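You operate a simulated robot arm through the tools that you are given. There is no shell and no other tool.

Carry out the task below with a simulated robot arm. There is one attempt and no reset: what you move stays moved.

## Task
Put things in order on the packing table top. At the end: the blue rim pad stands where the green packing tumbler stood; the black shaper stands where the white packing cup stood; the green packing tumbler stands where the black shaper stood; the white packing cup is on the brown wide board; whatever was shut is shut again. Leave all else as you found it, and nothing knocked over.

Only the result counts: the job must be done as asked and must still hold three seconds after the hand-in. Knocking over, shifting, dropping, spilling or breaking anything else fails it.

## Robot
A 6-joint arm with a two-finger parallel gripper, fixed in place. Base frame: the origin is at the foot of the arm, x ahead of it, y to its left, z up; the work surface is at about z = 0.8. Lengths are in m, angles in degrees, forces in N, time in s.
With the tool pointing down near the work surface it reaches from about 0.26 to 0.68 m from the base axis. Its first joint turns from -66.0 to 66.0 degrees. Payload 2.9 kg.
The TCP is the grasp point between the finger pads, 0.03 m short of the fingertips. In the tool frame z runs along the fingers and y along their closing line. The gripper opens to 0.11 m. The fingers are 0.02 m wide and 0.01 m thick; the gripper's body (0.048 by 0.112 m) begins 0.055 m behind the TCP.
Orientation is told as [roll, pitch, yaw] about the base's x, y, z axes, in that order, counted from this pose: with the fingers straight down and closing along the base's y, the tool's x points along the base's -x, its y along +y and its z along -z.

## Interface
- The arm moves only by the tool play_rows. Its argument "rows" is a list of rows, each a list of 7 numbers: the shift along the tool's x, y, z in units of 25 mm (1.0 is 25 mm), then the turn, a rotation vector about the tool's x, y, z in units of 4 degrees (1.0 is 4 degrees), then the opening in per cent of the stroke, from 0 (shut) to 100 (fully open). In form: [[x, y, z, ax, ay, az, claw], ...]. A call has 1 to 20 rows; each row shifts and turns the commanded pose from where the row before left it, along the tool's axes as they then stand. A call with a number of a shift or a turn outside -1 to 1 is refused whole. A row lasts 0.2 s, in which the tool goes at most 0.05 m and 8.6 degrees; a call with a longer step from one row to the next is refused whole, and so is a gripper value outside its range. A pose out of reach is approached as far as the arm can. The call stops where the force on the tool passes 40 N (or 10 N more than at its start, if that is more) or the arm is blocked; 0.2 s more then pass. The fingers move at their own pace (about 0.108 m/s each) and stop on an object; they squeeze with about 32 N. The grip force told is the motor's: it shows also when the fingers shut on nothing. Time passes only in rows, and 0.2 s behind the last, so rows that do not move let the fingers close. It gives the time, the measured TCP pose, the force on the tool (base axes), the opening and the grip force at its end, in the units of the frame above (readings bear some noise), with the torque about the TCP (base axes, N m) and any sound that the robot's microphone picked up, and new pictures: "views" is both (left out), scene, wrist or none.
- Cameras (640 x 400 px; columns grow to the right, rows downward): "scene" is fixed at [0.0728, 0.4185, 1.3954]; the picture's right is [-0.88, -0.47, 0.00], its down [-0.21, 0.40, -0.89] and it looks along [0.42, -0.79, -0.45] (base axes); focal length 331 px, centre (320, 200). "wrist" rides on the gripper at [0.072, 0.017, -0.103] in the tool frame; the picture's right is [-0.23, 0.97, 0.00], its down [-0.76, -0.18, -0.62] and it looks along [-0.61, -0.14, 0.78] (tool axes); focal length 222 px, centre (320, 200). There is no depth. A picture from a camera that has moved, and an enlarged one, comes with that camera's place and axes in the base frame and with its lens. The place of the scene camera against the robot may be out by one fixed shift of up to 0.012 m in any direction.
- close_up(camera, box): a new picture of the part [left, top, right, bottom] of that camera's present view, enlarged. No time passes.
- sign_off(): hands the job in; it is judged then, once.

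Places have to be worked out from the pictures, the camera data and where the tool is seen. Open the gripper and draw the arm clear of the work before you hand the job in, unless the task says otherwise.

The tools are called after "Emit:" as name(argument=value, ...) on one line, values as JSON. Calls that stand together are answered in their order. play_rows: Moves the arm, as the interface text tells. Its arguments: {"type":"object","properties":{"rows":{"type":"array","items":{"type":"array","items":{"type":"number"}}},"views":{"type":"string","enum":["both","scene","wrist","none"]}},"required":["rows"]} The other tools are called the same way: close_up (camera, box) takes an enlarged picture of a part of a camera's view; sign_off () hands the job in.

At the start:

```text
time_s: 0.0
ee_pos: [0.3662, -0.2975, 1.0476]
tcp_rot: [-0.1, 0.0, 0.0]
wrist_force: [-0.1, 0.9, -0.9]
wrist_torque: [-0.01, 0.01, 0.0]
width: 0.11
grip_force: 0.0
```

scene: 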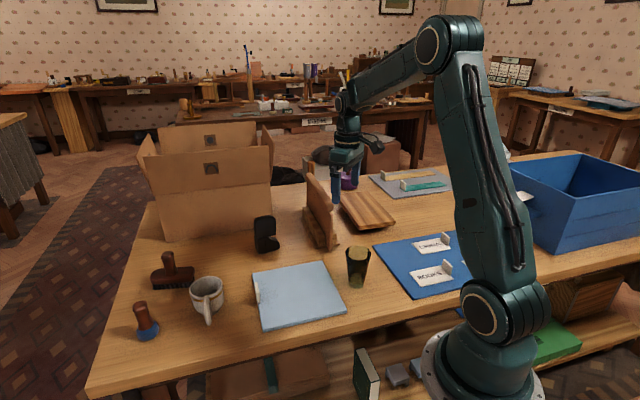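
wrist: 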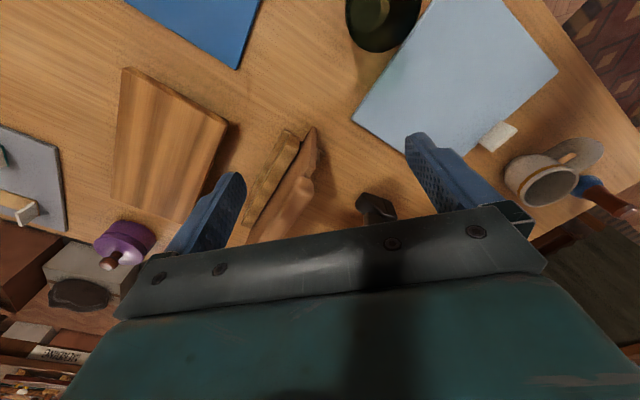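

I'll first look closely at the scene to identify the objects before moving anything.

Emit:
close_up(camera="scene", box=[80, 200, 400, 400])

Emit:
close_up(camera="scene", box=[230, 130, 550, 330])

Emit:
close_up(camera="wrist", box=[320, 0, 640, 240])

Emit:
close_up(camera="wrist", box=[0, 0, 320, 400])

```text
2.00 times, centred on (240, 300) of scene
camera zoom: at [0.0728, 0.4185, 1.3954], right [-0.88, -0.47, 0.0], down [-0.21, 0.4, -0.89], along [0.42, -0.79, -0.45], focal length 662 px, centre (480, 0)
```

zoom: 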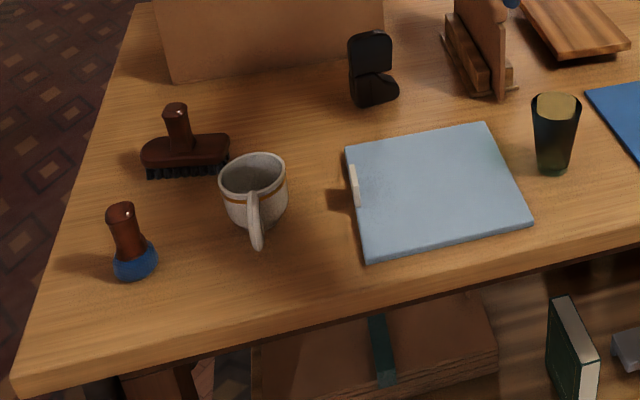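

```text
2.00 times, centred on (390, 230) of scene
camera zoom: at [0.0728, 0.4185, 1.3954], right [-0.88, -0.47, 0.0], down [-0.21, 0.4, -0.89], along [0.42, -0.79, -0.45], focal length 662 px, centre (180, 140)
```

zoom: 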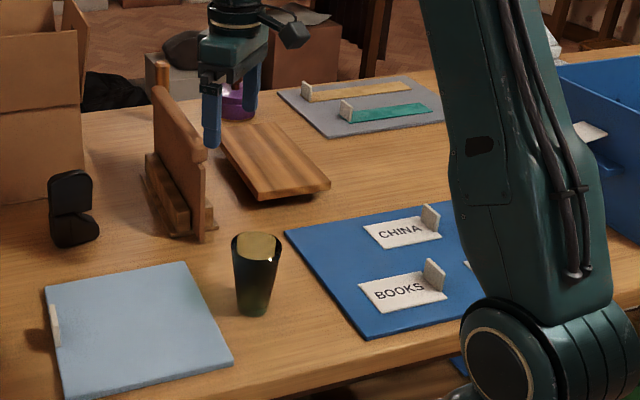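

```text
1.67 times, centred on (480, 120) of wrist
camera zoom: at [0.2968, -0.2807, 1.151], right [0.23, 0.97, 0.0], down [0.76, -0.18, 0.62], along [0.61, -0.14, -0.78], focal length 370 px, centre (53, 333)
```

zoom: 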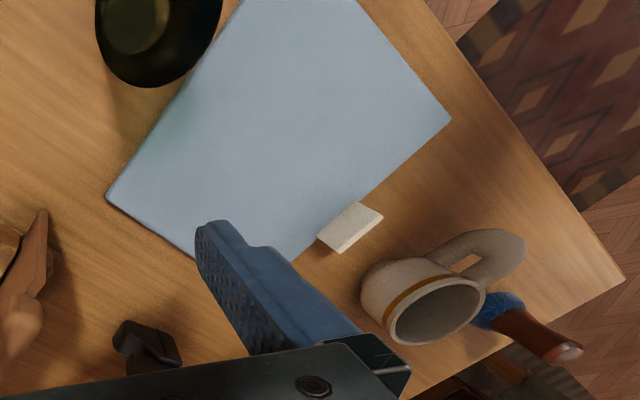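

```text
1.00 times, centred on (160, 200) of wrist (not enlarged: the box is as wide or as high as the picture)
camera zoom: at [0.2968, -0.2807, 1.151], right [0.23, 0.97, 0.0], down [0.76, -0.18, 0.62], along [0.61, -0.14, -0.78], focal length 222 px, centre (480, 200)
```

zoom: 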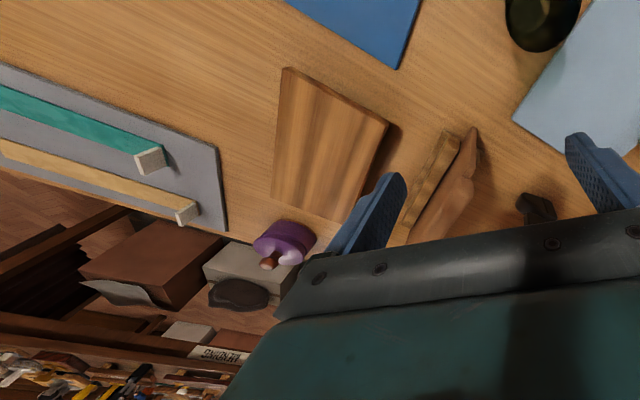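

The table shows the tumbler (dark green glass), mug, black shaper, blue-footed pad, brush and boards. I'll move the hand at height toward +y to view the mug, pad and brush with the wrist camera.

Emit:
play_rows(rows=[[0, 1, 0, 0, 0, 0, 100], [0, 1, 0, 0, 0, 0, 100], [0, 1, 0, 0, 0, 0, 100], [0, 1, 0, 0, 0, 0, 100], [0, 1, 0, 0, 0, 0, 100], [0, 1, 0, 0, 0, 0, 100], [0, 1, 0, 0, 0, 0, 100], [0, 1, 0, 0, 0, 0, 100], [0, 1, 0, 0, 0, 0, 100], [0, 1, 0, 0, 0, 0, 100], [0, 1, 0, 0, 0, 0, 100], [0, 1, 0, 0, 0, 0, 100], [0, 1, 0, 0, 0, 0, 100], [0, 1, 0, 0, 0, 0, 100], [0, 0, 0, 0, 0, 0, 100]], views="both")

```text
time_s: 3.2
ee_pos: [0.3666, 0.0519, 1.0488]
tcp_rot: [0.1, 0.0, 0.0]
wrist_force: [0.3, 0.1, 0.3]
wrist_torque: [-0.01, -0.02, 0.02]
width: 0.1102
grip_force: 0.1
camera wrist: at [0.2966, 0.0686, 1.1515], right [0.23, 0.97, 0.0], down [0.76, -0.18, 0.62], along [0.61, -0.14, -0.78], focal length 222 px, centre (320, 200)
```

scene: 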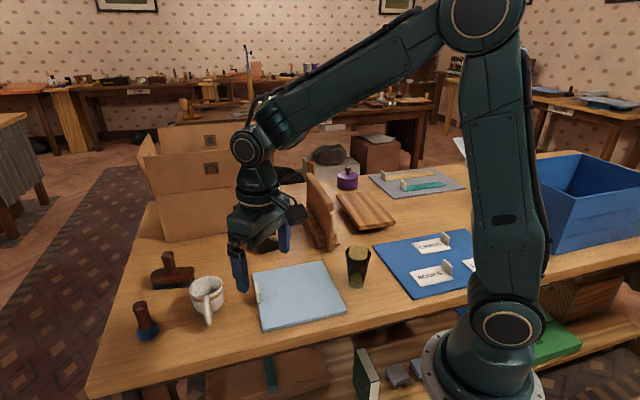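
wrist: 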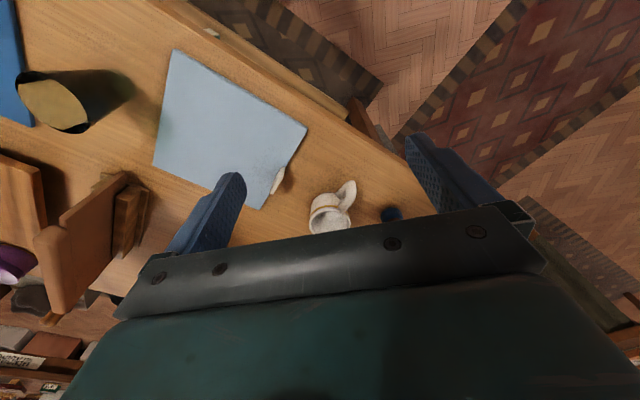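

The gripper body hides the lower half of the wrist view, so objects need to be roughly beneath the TCP. I'll move forward 0.2 m in x to hover over the mug/pad area.

Emit:
play_rows(rows=[[-1, 0, 0, 0, 0, 0, 100], [-1, 0, 0, 0, 0, 0, 100], [-1, 0, 0, 0, 0, 0, 100], [-1, 0, 0, 0, 0, 0, 100], [-1, 0, 0, 0, 0, 0, 100], [-1, 0, 0, 0, 0, 0, 100], [-1, 0, 0, 0, 0, 0, 100], [-1, 0, 0, 0, 0, 0, 100], [0, 0, 0, 0, 0, 0, 100]], views="wrist")

```text
time_s: 5.2
ee_pos: [0.5677, 0.0523, 1.0473]
tcp_rot: [0.0, 0.0, -0.1]
wrist_force: [0.1, 1.0, -0.5]
wrist_torque: [-0.01, 0.01, -0.01]
width: 0.1101
grip_force: 0.1
camera wrist: at [0.4985, 0.0692, 1.1516], right [0.23, 0.97, 0.0], down [0.76, -0.18, 0.62], along [0.61, -0.14, -0.78], focal length 222 px, centre (320, 200)
```

wrist: 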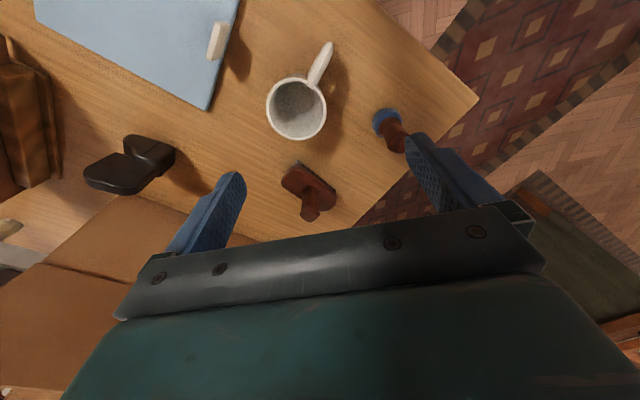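

Good view of mug, brush, pad and shaper. I'll enlarge for precise measurement.

Emit:
close_up(camera="wrist", box=[240, 20, 480, 170])

Emit:
close_up(camera="wrist", box=[60, 100, 220, 200])

Emit:
close_up(camera="wrist", box=[260, 130, 420, 230])

```text
2.67 times, centred on (360, 95) of wrist
camera zoom: at [0.4985, 0.0692, 1.1516], right [0.23, 0.97, 0.0], down [0.76, -0.18, 0.62], along [0.61, -0.14, -0.78], focal length 592 px, centre (213, 480)
```

zoom: 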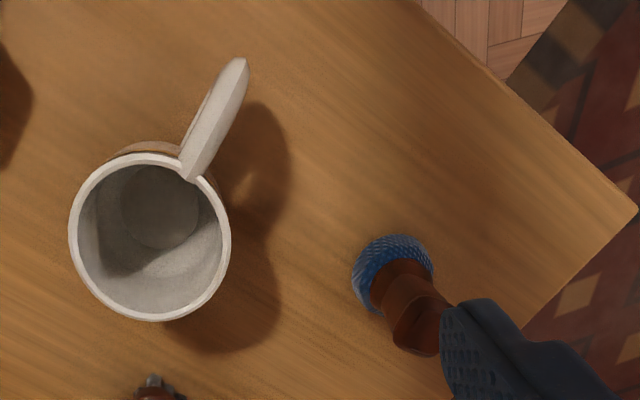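

```text
4.00 times, centred on (140, 150) of wrist
camera zoom: at [0.4985, 0.0692, 1.1516], right [0.23, 0.97, 0.0], down [0.76, -0.18, 0.62], along [0.61, -0.14, -0.78], focal length 888 px, centre (1040, 400)
```

zoom: 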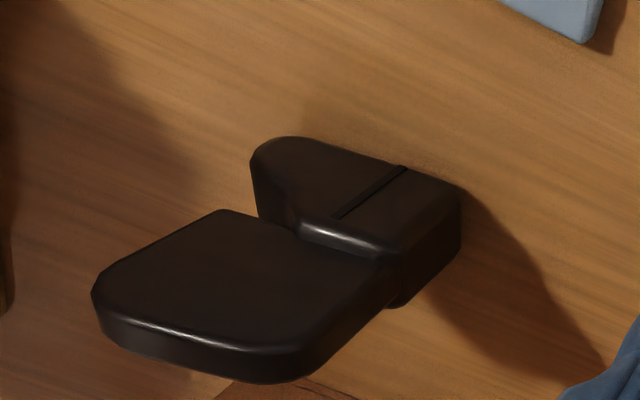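

```text
4.00 times, centred on (340, 180) of wrist
camera zoom: at [0.4985, 0.0692, 1.1516], right [0.23, 0.97, 0.0], down [0.76, -0.18, 0.62], along [0.61, -0.14, -0.78], focal length 888 px, centre (240, 280)
```

zoom: 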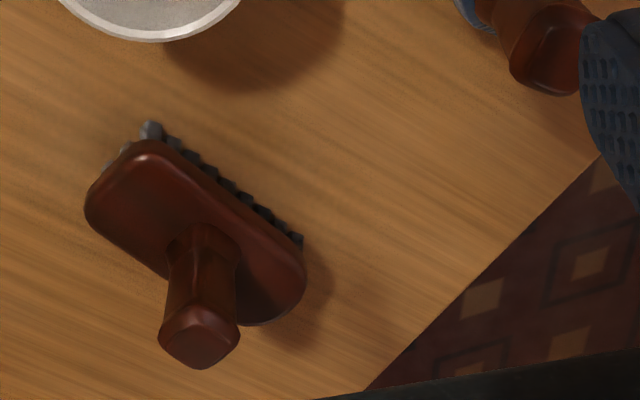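

Mug is at about (0.573, 0.022) with its handle pointing toward (-0.7, +0.7); pad at about (0.639, 0.142); brush at (0.72, 0). Next I'll go over the shaper at about (0.6, -0.25) for a better view.

Emit:
play_rows(rows=[[0, -1, 0, 0, 0, 0, 100], [0, -1, 0, 0, 0, 0, 100], [0, -1, 0, 0, 0, 0, 100], [0, -1, 0, 0, 0, 0, 100], [0, -1, 0, 0, 0, 0, 100], [0, -1, 0, 0, 0, 0, 100], [0, -1, 0, 0, 0, 0, 100], [0, -1, 0, 0, 0, 0, 100], [0, -1, 0, 0, 0, 0, 100], [0, -1, 0, 0, 0, 0, 100], [0, -1, 0, 0, 0, 0, 100], [0, 0, 0, 0, 0, 0, 100]], views="both")

```text
time_s: 7.8
ee_pos: [0.5684, -0.223, 1.0474]
tcp_rot: [0.0, 0.0, 0.1]
wrist_force: [0.0, 0.2, -0.3]
wrist_torque: [-0.03, 0.01, 0.0]
width: 0.1099
grip_force: 0.1
camera wrist: at [0.4972, -0.2058, 1.1512], right [0.23, 0.97, 0.0], down [0.76, -0.18, 0.62], along [0.61, -0.14, -0.78], focal length 222 px, centre (320, 200)
```

scene: 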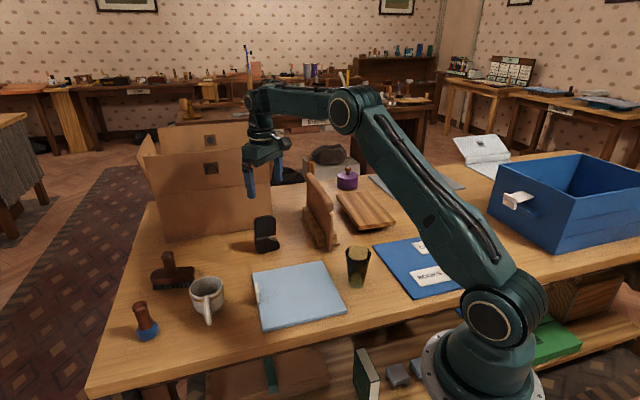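
wrist: 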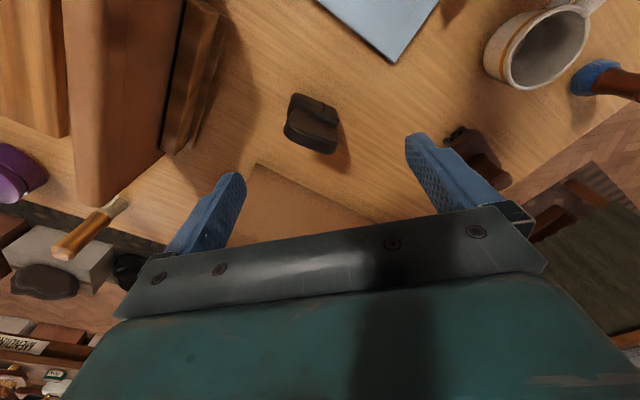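

Emit:
close_up(camera="wrist", box=[240, 70, 400, 170])

Emit:
close_up(camera="scene", box=[220, 190, 348, 270])

Emit:
close_up(camera="wrist", box=[0, 0, 320, 200])

```text
4.00 times, centred on (320, 120) of wrist
camera zoom: at [0.4972, -0.2058, 1.1512], right [0.23, 0.97, 0.0], down [0.76, -0.18, 0.62], along [0.61, -0.14, -0.78], focal length 888 px, centre (320, 520)
```

zoom: 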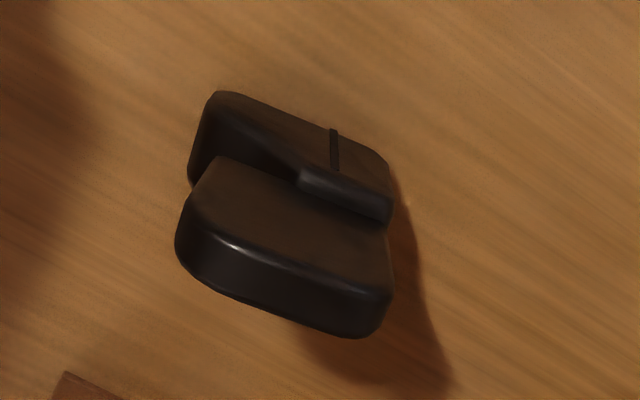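

```text
5.00 times, centred on (284, 230) of scene
camera zoom: at [0.0728, 0.4184, 1.3954], right [-0.88, -0.47, 0.0], down [-0.21, 0.4, -0.89], along [0.42, -0.79, -0.45], focal length 1654 px, centre (500, 50)
```

zoom: 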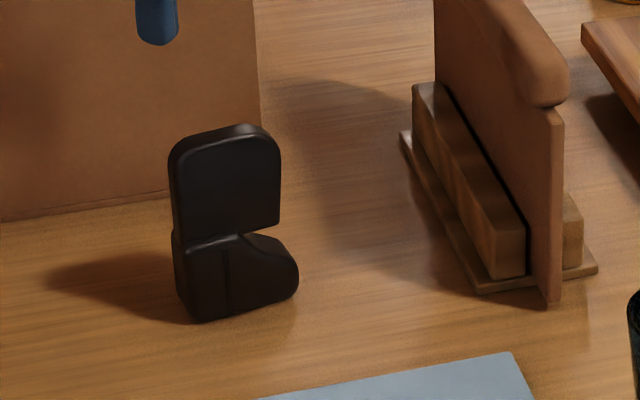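

```text
2.00 times, centred on (160, 100) of wrist
camera zoom: at [0.4972, -0.2058, 1.1512], right [0.23, 0.97, 0.0], down [0.76, -0.18, 0.62], along [0.61, -0.14, -0.78], focal length 444 px, centre (640, 400)
```

zoom: 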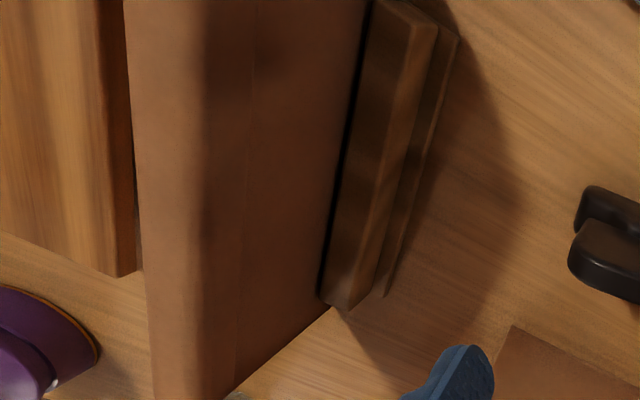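

The shaper is a standing slab about 0.10 m tall on a slightly larger base, centred near (0.60, -0.24). Now I'll hover over the tumbler.

Emit:
play_rows(rows=[[1, 0, 0, 0, 0, 0, 100], [1, 0, 0, 0, 0, 0, 100], [1, 0, 0, 0, 0, 0, 100], [1, 0, 0, 0, 0, 0, 100], [1, 0, 0, 0, 0, 0, 100], [1, 0, 0, 0, 0, 0, 100], [1, 0, 0, 0, 0, 0, 100], [1, 0, 0, 0, 0, 0, 100], [1, 0, 0, 0, 0, 0, 100], [0, 0, 0, 0, 0, 0, 100]], views="both")

```text
time_s: 10.0
ee_pos: [0.3418, -0.2243, 1.0468]
tcp_rot: [0.0, 0.0, 0.0]
wrist_force: [-0.6, 0.1, -0.4]
wrist_torque: [0.02, 0.01, 0.0]
width: 0.1102
grip_force: 0.1
camera wrist: at [0.2717, -0.2068, 1.1517], right [0.23, 0.97, 0.0], down [0.76, -0.18, 0.62], along [0.61, -0.14, -0.78], focal length 222 px, centre (320, 200)
```

scene: 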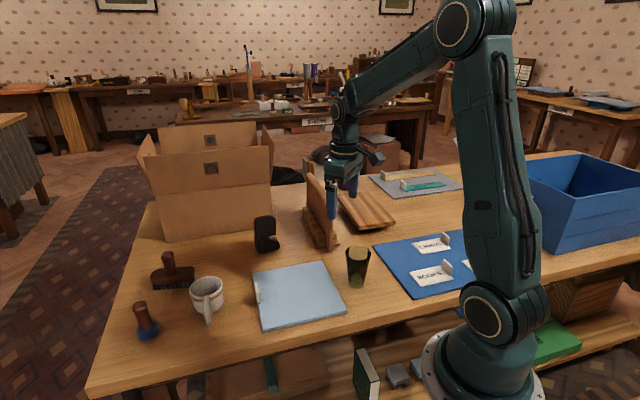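
wrist: 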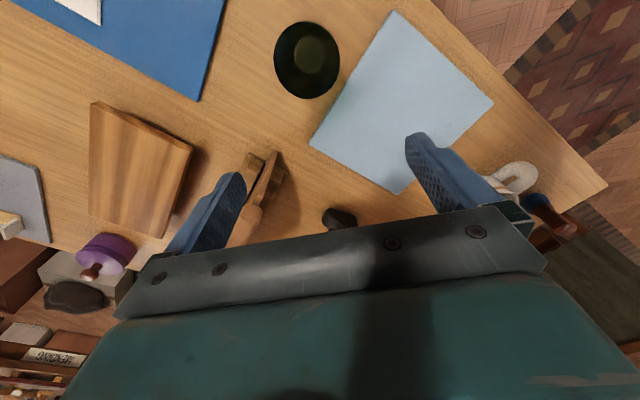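

Emit:
close_up(camera="wrist", box=[240, 0, 400, 100])

Emit:
close_up(camera="wrist", box=[60, 80, 300, 260])

Emit:
close_up(camera="scene", box=[300, 220, 428, 300])

```text
4.00 times, centred on (320, 50) of wrist
camera zoom: at [0.2717, -0.2068, 1.1517], right [0.23, 0.97, 0.0], down [0.76, -0.18, 0.62], along [0.61, -0.14, -0.78], focal length 888 px, centre (320, 800)
```

zoom: 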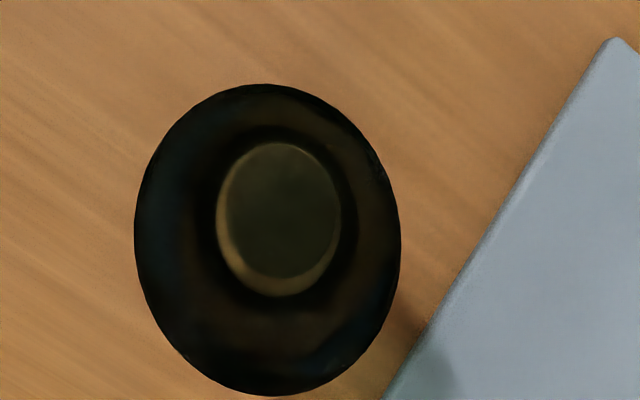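

```text
2.22 times, centred on (180, 170) of wrist
camera zoom: at [0.2717, -0.2068, 1.1517], right [0.23, 0.97, 0.0], down [0.76, -0.18, 0.62], along [0.61, -0.14, -0.78], focal length 494 px, centre (631, 267)
```

zoom: 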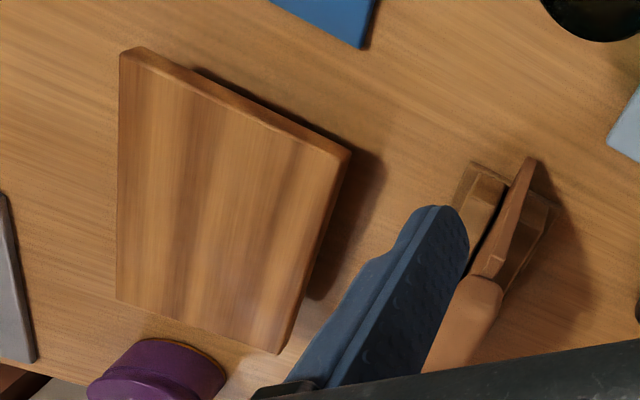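

```text
5.00 times, centred on (364, 260) of scene
camera zoom: at [0.0728, 0.4185, 1.3954], right [-0.88, -0.47, 0.0], down [-0.21, 0.4, -0.89], along [0.42, -0.79, -0.45], focal length 1654 px, centre (100, -100)
```

zoom: 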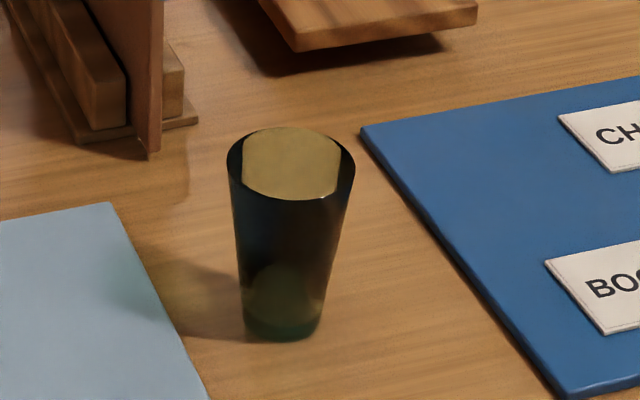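

Tumbler measured near (0.299, -0.227), about 0.10 m tall, 0.064 m at the rim. I'll look closely at the brown board in the scene view, since it seems raised.

Emit:
close_up(camera="scene", box=[320, 170, 416, 240])

Emit:
close_up(camera="scene", box=[360, 220, 488, 310])

Emit:
close_up(camera="scene", box=[120, 260, 248, 345])

```text
5.71 times, centred on (368, 205) of scene
camera zoom: at [0.0728, 0.4185, 1.3954], right [-0.88, -0.47, 0.0], down [-0.21, 0.4, -0.89], along [0.42, -0.79, -0.45], focal length 1890 px, centre (46, 171)
```

zoom: 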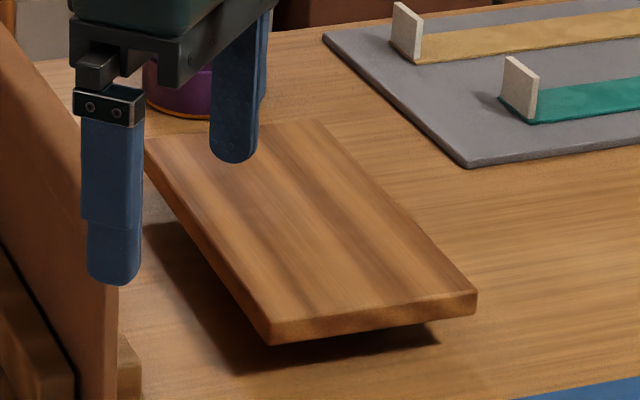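

```text
4.44 times, centred on (424, 265) of scene
camera zoom: at [0.0728, 0.4185, 1.3954], right [-0.88, -0.47, 0.0], down [-0.21, 0.4, -0.89], along [0.42, -0.79, -0.45], focal length 1470 px, centre (-142, -89)
```

zoom: 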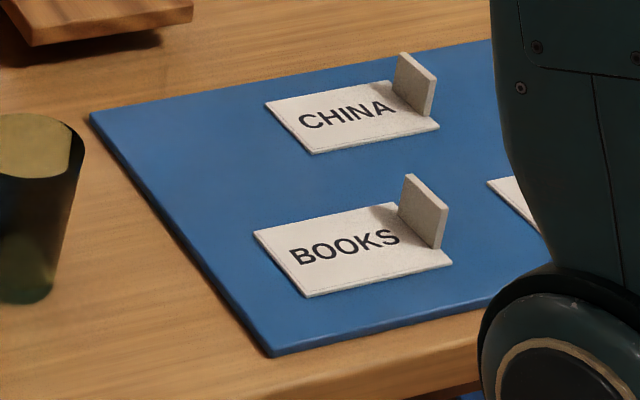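

```text
4.71 times, centred on (184, 302) of scene
camera zoom: at [0.0728, 0.4185, 1.3954], right [-0.88, -0.47, 0.0], down [-0.21, 0.4, -0.89], along [0.42, -0.79, -0.45], focal length 1557 px, centre (960, -282)
```

zoom: 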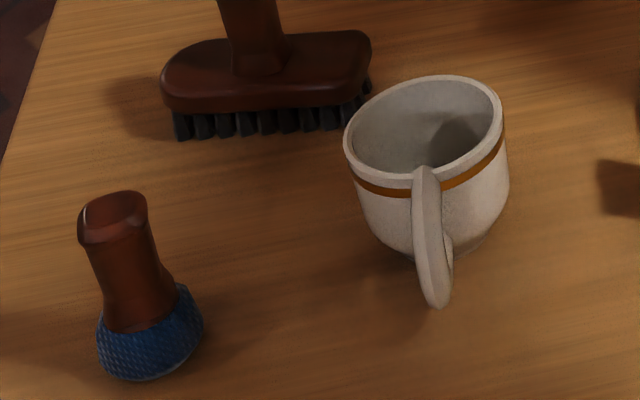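

The board top is at about z=0.828, spanning (0.283,-0.534), (0.375,-0.435), (0.548,-0.622), (0.455,-0.717). I'll now go above the mug and turn the tool 45° so the fingers close perpendicular to its handle, lowering a little for a closer look.

Emit:
play_rows(rows=[[-0.924, 0.984, 0, 0, 0, 0, 100], [-0.924, 0.984, 0, 0, 0, 0, 100], [-0.924, 0.984, 0, 0, 0, 0, 100], [-0.924, 0.984, 0, 0, 0, 0, 100], [-0.924, 0.984, 0, 0, 0, 0, 100], [-0.924, 0.984, 0, 0, 0, 0, 100], [-0.924, 0.984, 0, 0, 0, 0, 100], [-0.924, 0.984, 0, 0, 0, 0, 100], [-0.924, 0.984, 0, 0, 0, 0, 100], [-0.924, 0.984, 0, 0, 0, 0, 100], [0, 0, 0, 0, 0, 0, 100]], views="none")

Emit:
play_rows(rows=[[0, 0, 0.2, 0, 0, 1, 100], [0, 0, 0.2, 0, 0, 1, 100], [0, 0, 0.2, 0, 0, 1, 100], [0, 0, 0.2, 0, 0, 1, 100], [0, 0, 0.2, 0, 0, 1, 100], [0, 0, 0.2, 0, 0, 1, 100], [0, 0, 0.2, 0, 0, 1, 100], [0, 0, 0.2, 0, 0, 1, 100], [0, 0, 0.2, 0, 0, 1, 100], [0, 0, 0.2, 0, 0, 1, 100], [0, 0, 0.2, 0, 0, 1, 100], [0, 0, 0.2, 0, 0, 0.25, 100], [0, 0, 0, 0, 0, 0, 100]], views="both")

```text
time_s: 12.4
ee_pos: [0.574, 0.0222, 1.0458]
tcp_rot: [0.0, 0.0, 0.0]
wrist_force: [-0.4, -0.1, -0.4]
wrist_torque: [-0.01, -0.02, -0.01]
width: 0.11
grip_force: 0.0
```

```text
time_s: 15.2
ee_pos: [0.5735, 0.0228, 0.9875]
tcp_rot: [0.0, 0.0, -45.0]
wrist_force: [0.8, 0.2, -0.8]
wrist_torque: [-0.01, 0.01, 0.0]
width: 0.11
grip_force: 0.1
camera wrist: at [0.5359, 0.0862, 1.0909], right [0.85, 0.53, 0.0], down [0.41, -0.66, 0.62], along [0.33, -0.53, -0.78], focal length 222 px, centre (320, 200)
```

scene: 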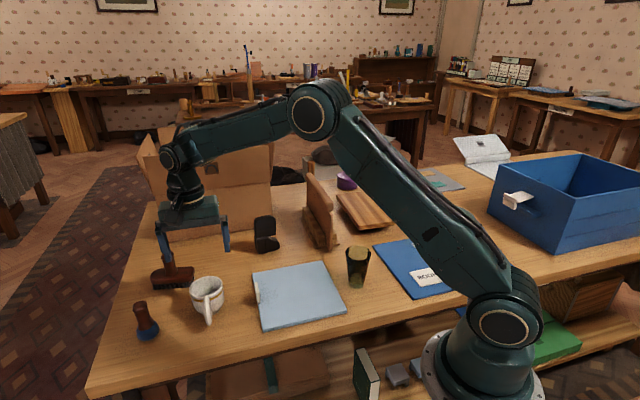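
wrist: 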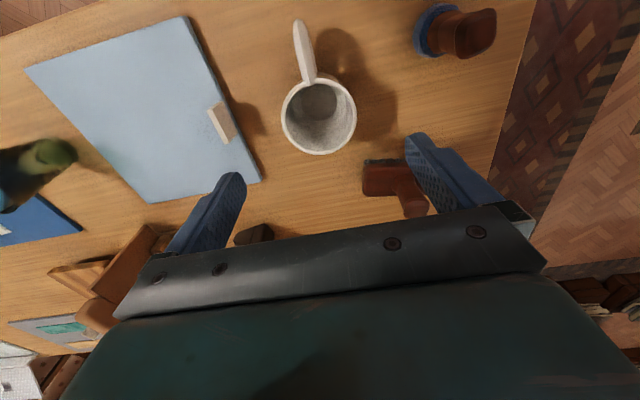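

Tool is turned with fingers perpendicular to the handle. I'll enlarge the mug for an accurate centre.

Emit:
close_up(camera="wrist", box=[240, 10, 400, 160])

Emit:
close_up(camera="scene", box=[150, 210, 250, 340])

```text
2.67 times, centred on (320, 85) of wrist
camera zoom: at [0.5359, 0.0862, 1.0909], right [0.85, 0.53, 0.0], down [0.41, -0.66, 0.62], along [0.33, -0.53, -0.78], focal length 592 px, centre (320, 507)
```

zoom: 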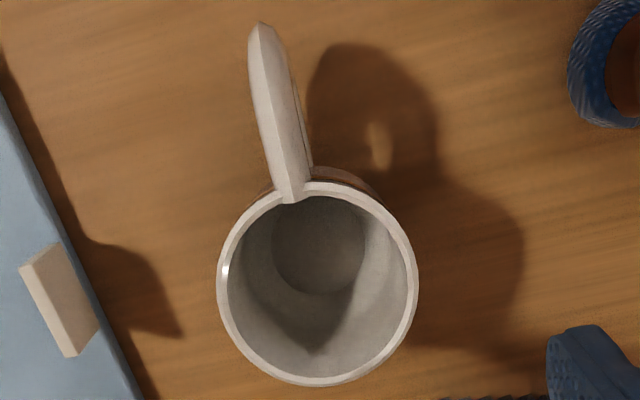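

```text
3.08 times, centred on (200, 275) of scene
camera zoom: at [0.0728, 0.4185, 1.3954], right [-0.88, -0.47, 0.0], down [-0.21, 0.4, -0.89], along [0.42, -0.79, -0.45], focal length 1018 px, centre (689, -31)
```

zoom: 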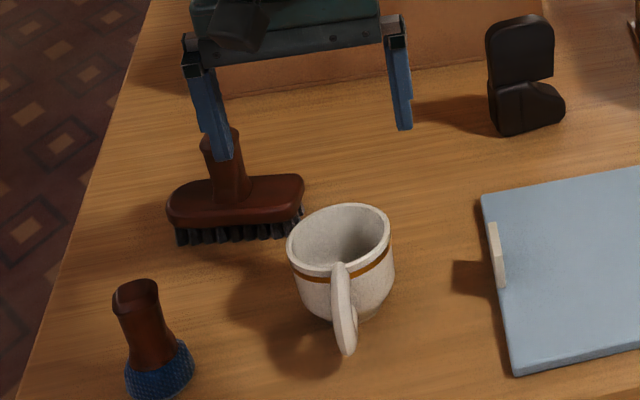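

Mug centre is at (0.575, 0.022), rim z≈0.86, outer diameter ≈0.078; the tool is centred above it. I'll lower to TCP z≈0.842 with open fingers straddling the body.

Emit:
play_rows(rows=[[0, 0, 1, 0, 0, 0, 100], [0, 0, 1, 0, 0, 0, 100], [0, 0, 1, 0, 0, 0, 100], [0, 0, 1, 0, 0, 0, 100], [0, 0, 1, 0, 0, 0, 100], [0, 0, 0.8, 0, 0, 0, 100], [0, 0, 0, 0, 0, 0, 100]], views="both")

```text
time_s: 16.8
ee_pos: [0.5722, 0.0232, 0.8434]
tcp_rot: [0.0, 0.1, -44.9]
wrist_force: [-0.9, 0.0, 0.2]
wrist_torque: [-0.01, 0.02, 0.0]
width: 0.11
grip_force: 0.0
camera wrist: at [0.5343, 0.0862, 0.946], right [0.85, 0.53, 0.0], down [0.41, -0.66, 0.62], along [0.33, -0.53, -0.78], focal length 222 px, centre (320, 200)
```

scene: 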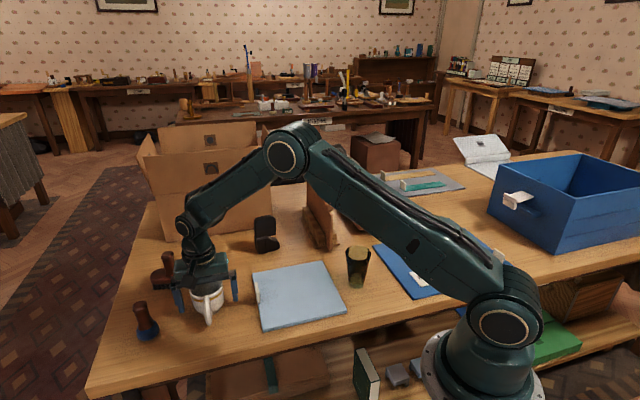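
wrist: 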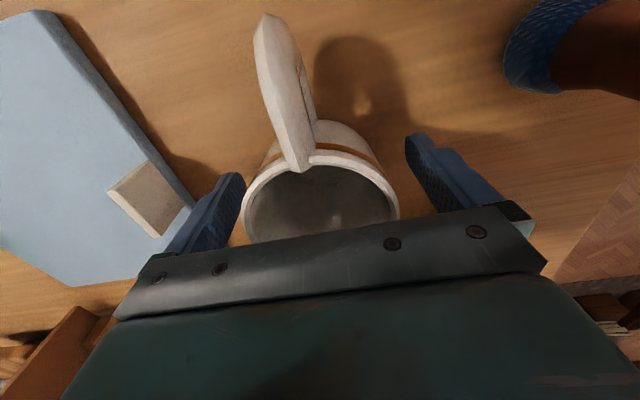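

The mug sits centred between the fingers with clearance on both sides. I'll close the gripper now.

Emit:
play_rows(rows=[[0, 0, 0, 0, 0, 0, 80], [0, 0, 0, 0, 0, 0, 60], [0, 0, 0, 0, 0, 0, 50], [0, 0, 0, 0, 0, 0, 50]], views="wrist")

```text
time_s: 17.8
ee_pos: [0.5716, 0.0226, 0.8424]
tcp_rot: [-0.1, 0.0, -45.0]
wrist_force: [-0.2, 1.0, 0.2]
wrist_torque: [-0.02, -0.02, 0.0]
width: 0.0742
grip_force: 31.6
camera wrist: at [0.5342, 0.0862, 0.9461], right [0.85, 0.53, 0.0], down [0.41, -0.66, 0.62], along [0.33, -0.53, -0.78], focal length 222 px, centre (320, 200)
```

wrist: 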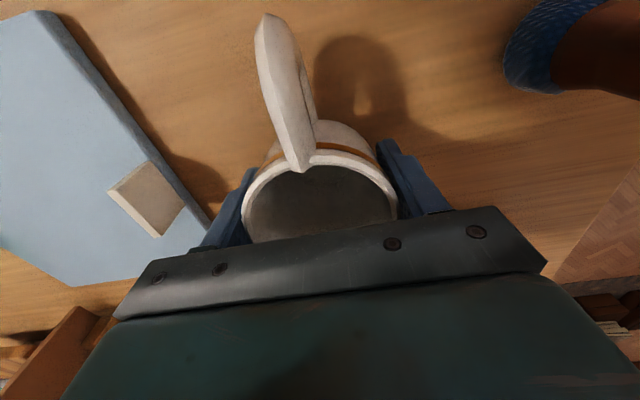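

Gripped at width 0.074 with 32 N. Lifting the mug straight up.

Emit:
play_rows(rows=[[0, 0, -0.4, 0, 0, 0, 50], [0, 0, -1, 0, 0, 0, 50], [0, 0, -1, 0, 0, 0, 50], [0, 0, -1, 0, 0, 0, 50], [0, 0, -1, 0, 0, 0, 50], [0, 0, -1, 0, 0, 0, 50], [0, 0, -1, 0, 0, 0, 50], [0, 0, -1, 0, 0, 0, 50], [0, 0, -1, 0, 0, 0, 50], [0, 0, 0, 0, 0, 0, 50]], views="both")

```text
time_s: 20.0
ee_pos: [0.5734, 0.0234, 1.0532]
tcp_rot: [0.0, -0.1, -44.9]
wrist_force: [-0.5, -0.7, -1.1]
wrist_torque: [-0.02, -0.01, -0.01]
width: 0.0739
grip_force: 31.6
camera wrist: at [0.5362, 0.0871, 1.1569], right [0.85, 0.53, 0.0], down [0.41, -0.66, 0.62], along [0.33, -0.53, -0.78], focal length 222 px, centre (320, 200)
```

scene: 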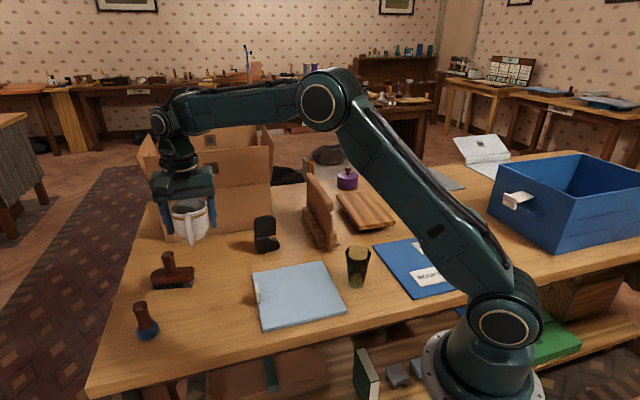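
wrist: 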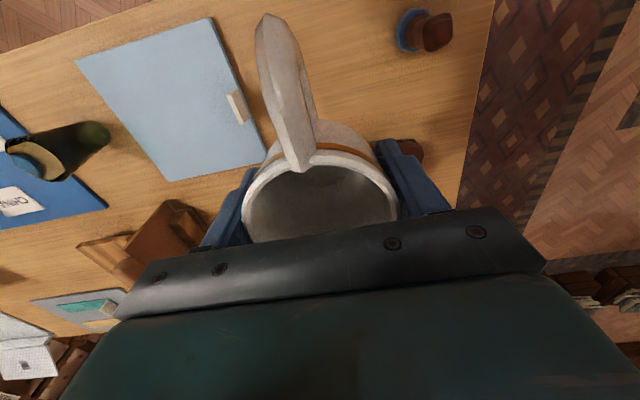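

Mug is lifted and steady. Before carrying it over, I'll zoom in on the near edge of the board in the scene view to judge how it is supported.

Emit:
close_up(camera="scene", box=[350, 210, 400, 240])

Emit:
close_up(camera="scene", box=[330, 180, 400, 225])

```text
12.80 times, centred on (375, 225) of scene
camera zoom: at [0.0728, 0.4185, 1.3954], right [-0.88, -0.47, 0.0], down [-0.21, 0.4, -0.89], along [0.42, -0.79, -0.45], focal length 4234 px, centre (-384, -120)
```

zoom: 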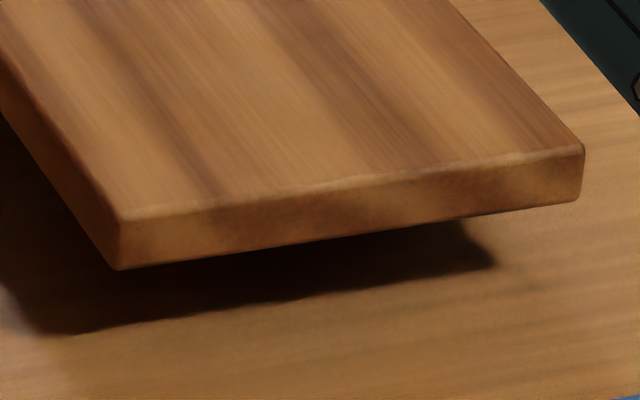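

```text
8.89 times, centred on (365, 202) of scene
camera zoom: at [0.0728, 0.4185, 1.3954], right [-0.88, -0.47, 0.0], down [-0.21, 0.4, -0.89], along [0.42, -0.79, -0.45], focal length 2940 px, centre (-80, 178)
```

zoom: 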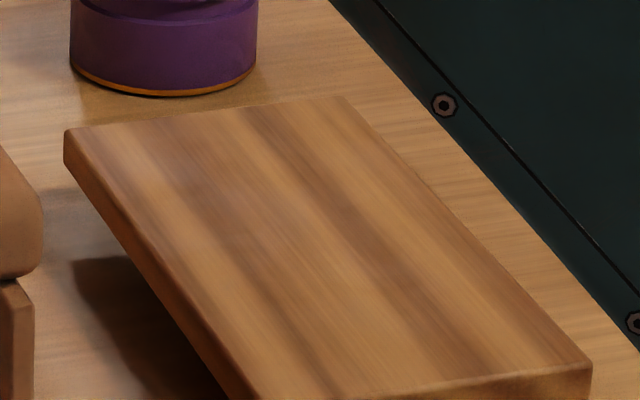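

The board seems raised with a shadow beneath. I'll zoom on its far-left side to understand whether it is level and how it's supported.

Emit:
close_up(camera="scene", box=[328, 185, 372, 240])

Emit:
close_up(camera="scene", box=[366, 190, 400, 225])

```text
7.27 times, centred on (350, 212) of scene
camera zoom: at [0.0728, 0.4185, 1.3954], right [-0.88, -0.47, 0.0], down [-0.21, 0.4, -0.89], along [0.42, -0.79, -0.45], focal length 2406 px, centre (102, 109)
```

zoom: 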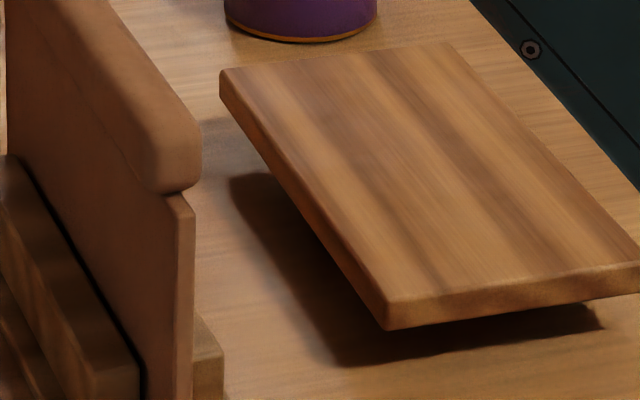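

```text
11.43 times, centred on (383, 208) of scene
camera zoom: at [0.0728, 0.4185, 1.3954], right [-0.88, -0.47, 0.0], down [-0.21, 0.4, -0.89], along [0.42, -0.79, -0.45], focal length 3781 px, centre (-400, 114)
```

zoom: 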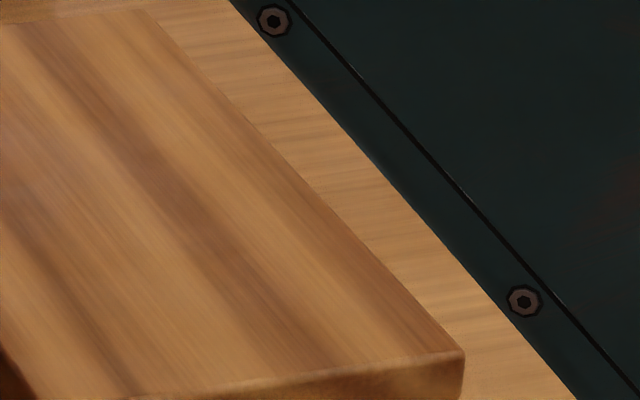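

The board looks level with a slight gap beneath (inset feet). The standing panel reaches about z=0.97, so I'll carry the mug around its near side at z≈1.08, first to about (0.36, -0.35).

Emit:
play_rows(rows=[[-0.266, -0.976, -0.07, 0, 0, 0, 50], [-0.266, -0.976, -0.07, 0, 0, 0, 50], [-0.266, -0.976, -0.07, 0, 0, 0, 50], [-0.266, -0.976, -0.07, 0, 0, 0, 50], [-0.266, -0.976, -0.07, 0, 0, 0, 50], [-0.266, -0.976, -0.07, 0, 0, 0, 50], [-0.266, -0.976, -0.07, 0, 0, 0, 50], [-0.266, -0.976, -0.07, 0, 0, 0, 50], [-0.266, -0.976, -0.07, 0, 0, 0, 50], [-0.266, -0.976, -0.07, 0, 0, 0, 50], [-0.266, -0.976, -0.07, 0, 0, 0, 50], [-0.266, -0.976, -0.07, 0, 0, 0, 50], [-0.266, -0.976, -0.07, 0, 0, 0, 50], [-0.266, -0.976, -0.07, 0, 0, 0, 50], [-0.266, -0.976, -0.07, 0, 0, 0, 50], [-0.266, -0.976, -0.07, 0, 0, 0, 50], [-0.266, -0.976, -0.07, 0, 0, 0, 50], [0, 0, 0, 0, 0, 0, 50]], views="both")

```text
time_s: 23.8
ee_pos: [0.3613, -0.3506, 1.0841]
tcp_rot: [0.0, -0.1, -45.0]
wrist_force: [-0.1, 0.1, -1.5]
wrist_torque: [-0.03, -0.03, 0.0]
width: 0.074
grip_force: 32.1
camera wrist: at [0.3239, -0.2876, 1.1873], right [0.85, 0.53, 0.0], down [0.41, -0.66, 0.62], along [0.33, -0.53, -0.78], focal length 222 px, centre (320, 200)
```

scene: 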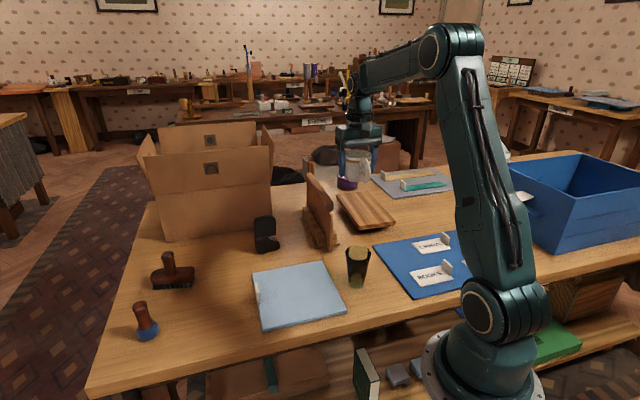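
wrist: 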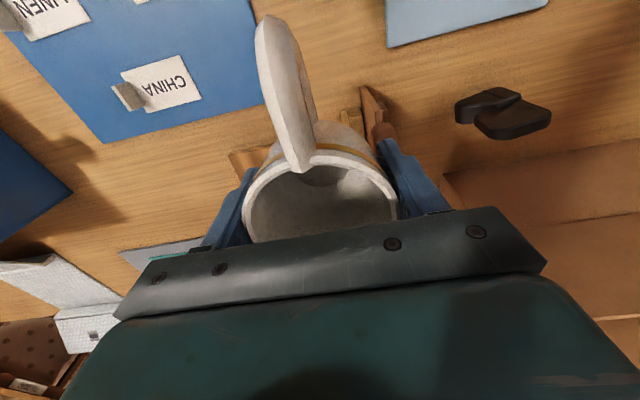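

Carrying on outward over the board to (0.39, -0.55), still at height.

Emit:
play_rows(rows=[[-0.806, -0.604, 0, 0, 0, 0, 50], [-0.806, -0.604, 0, 0, 0, 0, 50], [-0.806, -0.604, 0, 0, 0, 0, 50], [-0.806, -0.604, 0, 0, 0, 0, 50], [-0.806, -0.604, 0, 0, 0, 0, 50], [-0.806, -0.604, 0, 0, 0, 0, 50], [-0.806, -0.604, 0, 0, 0, 0, 50], [-0.806, -0.604, 0, 0, 0, 0, 50], [0, 0, 0, 0, 0, 0, 50]], views="both")

```text
time_s: 25.8
ee_pos: [0.3829, -0.5177, 1.0824]
tcp_rot: [0.0, 0.0, -45.1]
wrist_force: [-0.5, -0.9, -1.9]
wrist_torque: [0.01, 0.01, -0.02]
width: 0.0738
grip_force: 32.1
out of reach, approached as far as the arm can: row 7, 8
camera wrist: at [0.3464, -0.4549, 1.1864], right [0.85, 0.53, 0.0], down [0.41, -0.66, 0.62], along [0.33, -0.53, -0.78], focal length 222 px, centre (320, 200)
```

scene: 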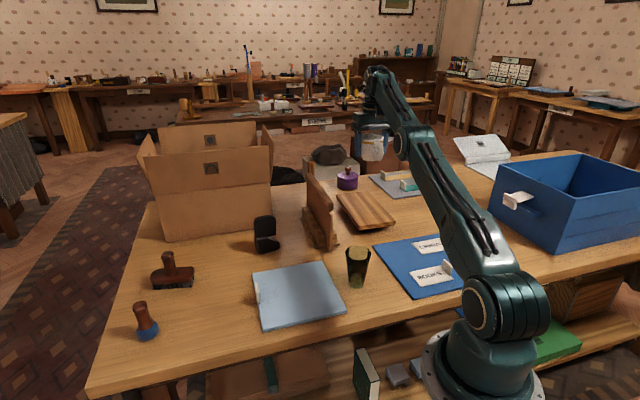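
wrist: 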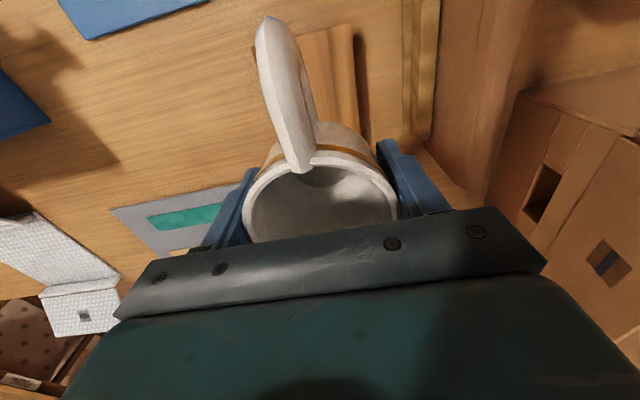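

At this height the reach ends at r≈0.644; lower down it should extend further. I'll descend 0.1 m and see where the arm settles.

Emit:
play_rows(rows=[[0, 0, 1, 0, 0, 0, 50], [0, 0, 1, 0, 0, 0, 50], [0, 0, 1, 0, 0, 0, 50], [0, 0, 1, 0, 0, 0, 50], [0, 0, 0, 0, 0, 0, 50]], views="scene")

```text
time_s: 27.0
ee_pos: [0.3843, -0.518, 0.9828]
tcp_rot: [0.0, 0.0, -45.0]
wrist_force: [-0.3, 1.1, -1.7]
wrist_torque: [-0.04, -0.04, -0.01]
width: 0.074
grip_force: 32.2
```

scene: 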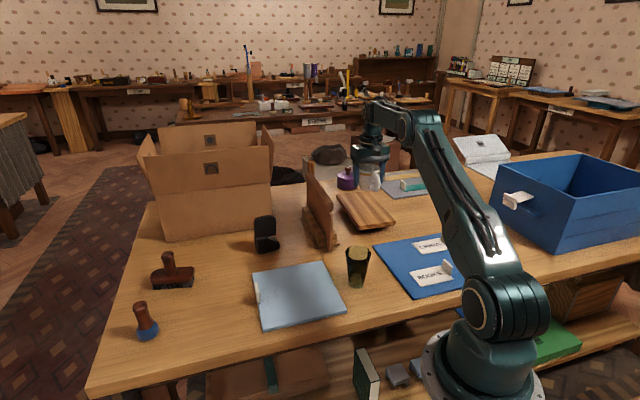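

The commanded pose was clamped, so I'll lower to about z=0.93 and then step outward to (0.39, -0.55).

Emit:
play_rows(rows=[[0, 0, 1, 0, 0, 0, 50], [0, 0, 1, 0, 0, 0, 50], [-0.535, -0.372, 0, 0, 0, 0, 50], [-0.535, -0.372, 0, 0, 0, 0, 50], [0, 0, 0, 0, 0, 0, 50]], views="both")

Emit:
close_up(camera="scene", box=[320, 150, 432, 240])

```text
time_s: 28.2
ee_pos: [0.3884, -0.5491, 0.9319]
tcp_rot: [0.0, 0.1, -45.0]
wrist_force: [0.1, -0.5, -1.6]
wrist_torque: [-0.02, -0.01, 0.01]
width: 0.0741
grip_force: 32.2
camera wrist: at [0.3512, -0.4866, 1.0355], right [0.85, 0.53, 0.0], down [0.41, -0.66, 0.62], along [0.33, -0.53, -0.78], focal length 222 px, centre (320, 200)
```

scene: 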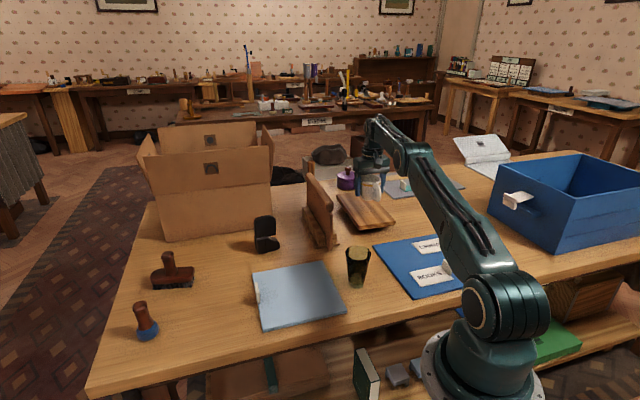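
wrist: 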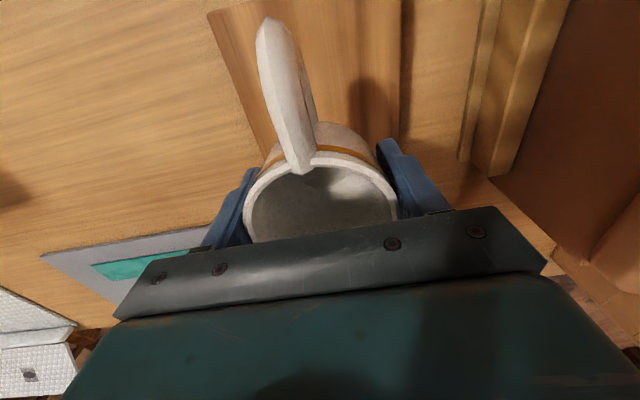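

```text
4.44 times, centred on (376, 195) of scene
camera zoom: at [0.0728, 0.4184, 1.3954], right [-0.88, -0.47, 0.0], down [-0.21, 0.4, -0.89], along [0.42, -0.79, -0.45], focal length 1470 px, centre (71, 222)
```

zoom: 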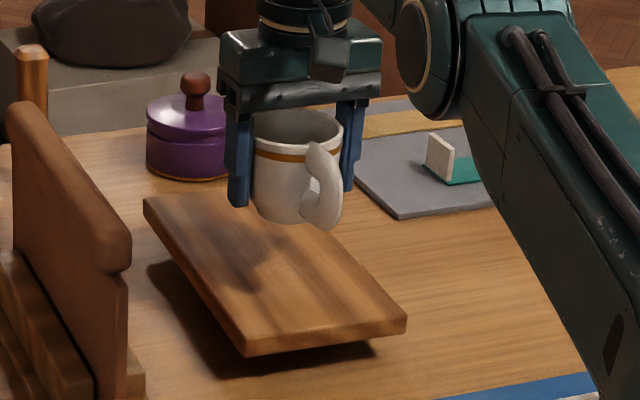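

The purple item is a closed pot (leave it alone). The mug hangs over the board with good margin; I'll lower it most of the way and then go in small steps until contact.

Emit:
play_rows(rows=[[0, 0, 0.8, 0, 0, 0, 50], [0, 0, 0.8, 0, 0, 0, 50], [0, 0, 0.4, 0, 0, 0, 50], [0, 0, 0.1, 0, 0, 0, 50], [0, 0, 0, 0, 0, 0, 50]], views="scene")

Emit:
close_up(camera="scene", box=[320, 150, 432, 240])

```text
time_s: 29.4
ee_pos: [0.3907, -0.552, 0.8839]
tcp_rot: [-0.1, -0.6, -45.0]
wrist_force: [-3.9, -2.0, 27.6]
wrist_torque: [-0.11, -0.25, -0.03]
width: 0.0748
grip_force: 32.5
```

scene: 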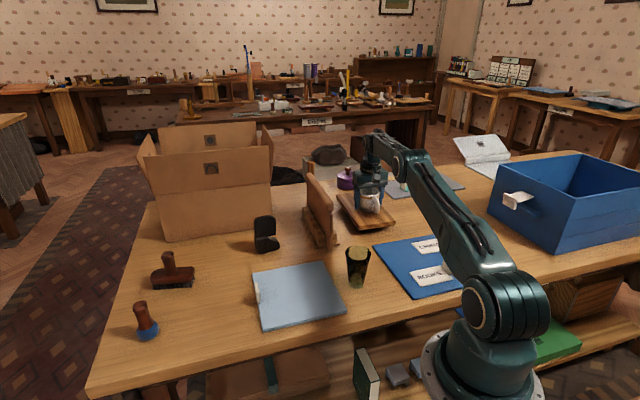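

```text
4.44 times, centred on (376, 195) of scene
camera zoom: at [0.0724, 0.4189, 1.3953], right [-0.88, -0.47, 0.0], down [-0.21, 0.4, -0.89], along [0.42, -0.79, -0.45], focal length 1470 px, centre (71, 222)
```

zoom: 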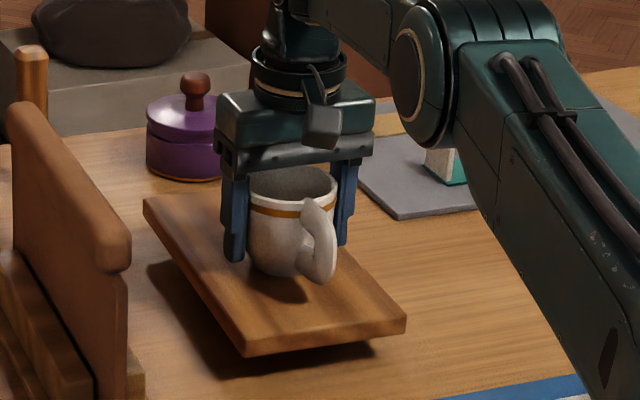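

Contact already at z≈0.884 with 28 N (board top is about z=0.841), and the board held firm. I'll back off slightly to take the pressure down before releasing.

Emit:
play_rows(rows=[[0, 0, -0.14, 0, 0, 0, 50], [0, 0, 0, 0, 0, 0, 50]], views="none")

```text
time_s: 30.0
ee_pos: [0.3905, -0.5503, 0.8834]
tcp_rot: [0.0, 0.0, -45.0]
wrist_force: [0.2, -6.7, 14.0]
wrist_torque: [-0.48, -0.37, -0.06]
width: 0.0741
grip_force: 32.2
```

Still 14 N down-force; easing up another 2 mm.

Emit:
play_rows(rows=[[0, 0, -0.06, 0, 0, 0, 50], [0, 0, 0, 0, 0, 0, 50]], views="none")

```text
time_s: 30.6
ee_pos: [0.3891, -0.5495, 0.8833]
tcp_rot: [-0.1, 0.2, -44.8]
wrist_force: [1.2, -2.8, 6.0]
wrist_torque: [-0.25, -0.2, -0.02]
width: 0.0742
grip_force: 32.0
```

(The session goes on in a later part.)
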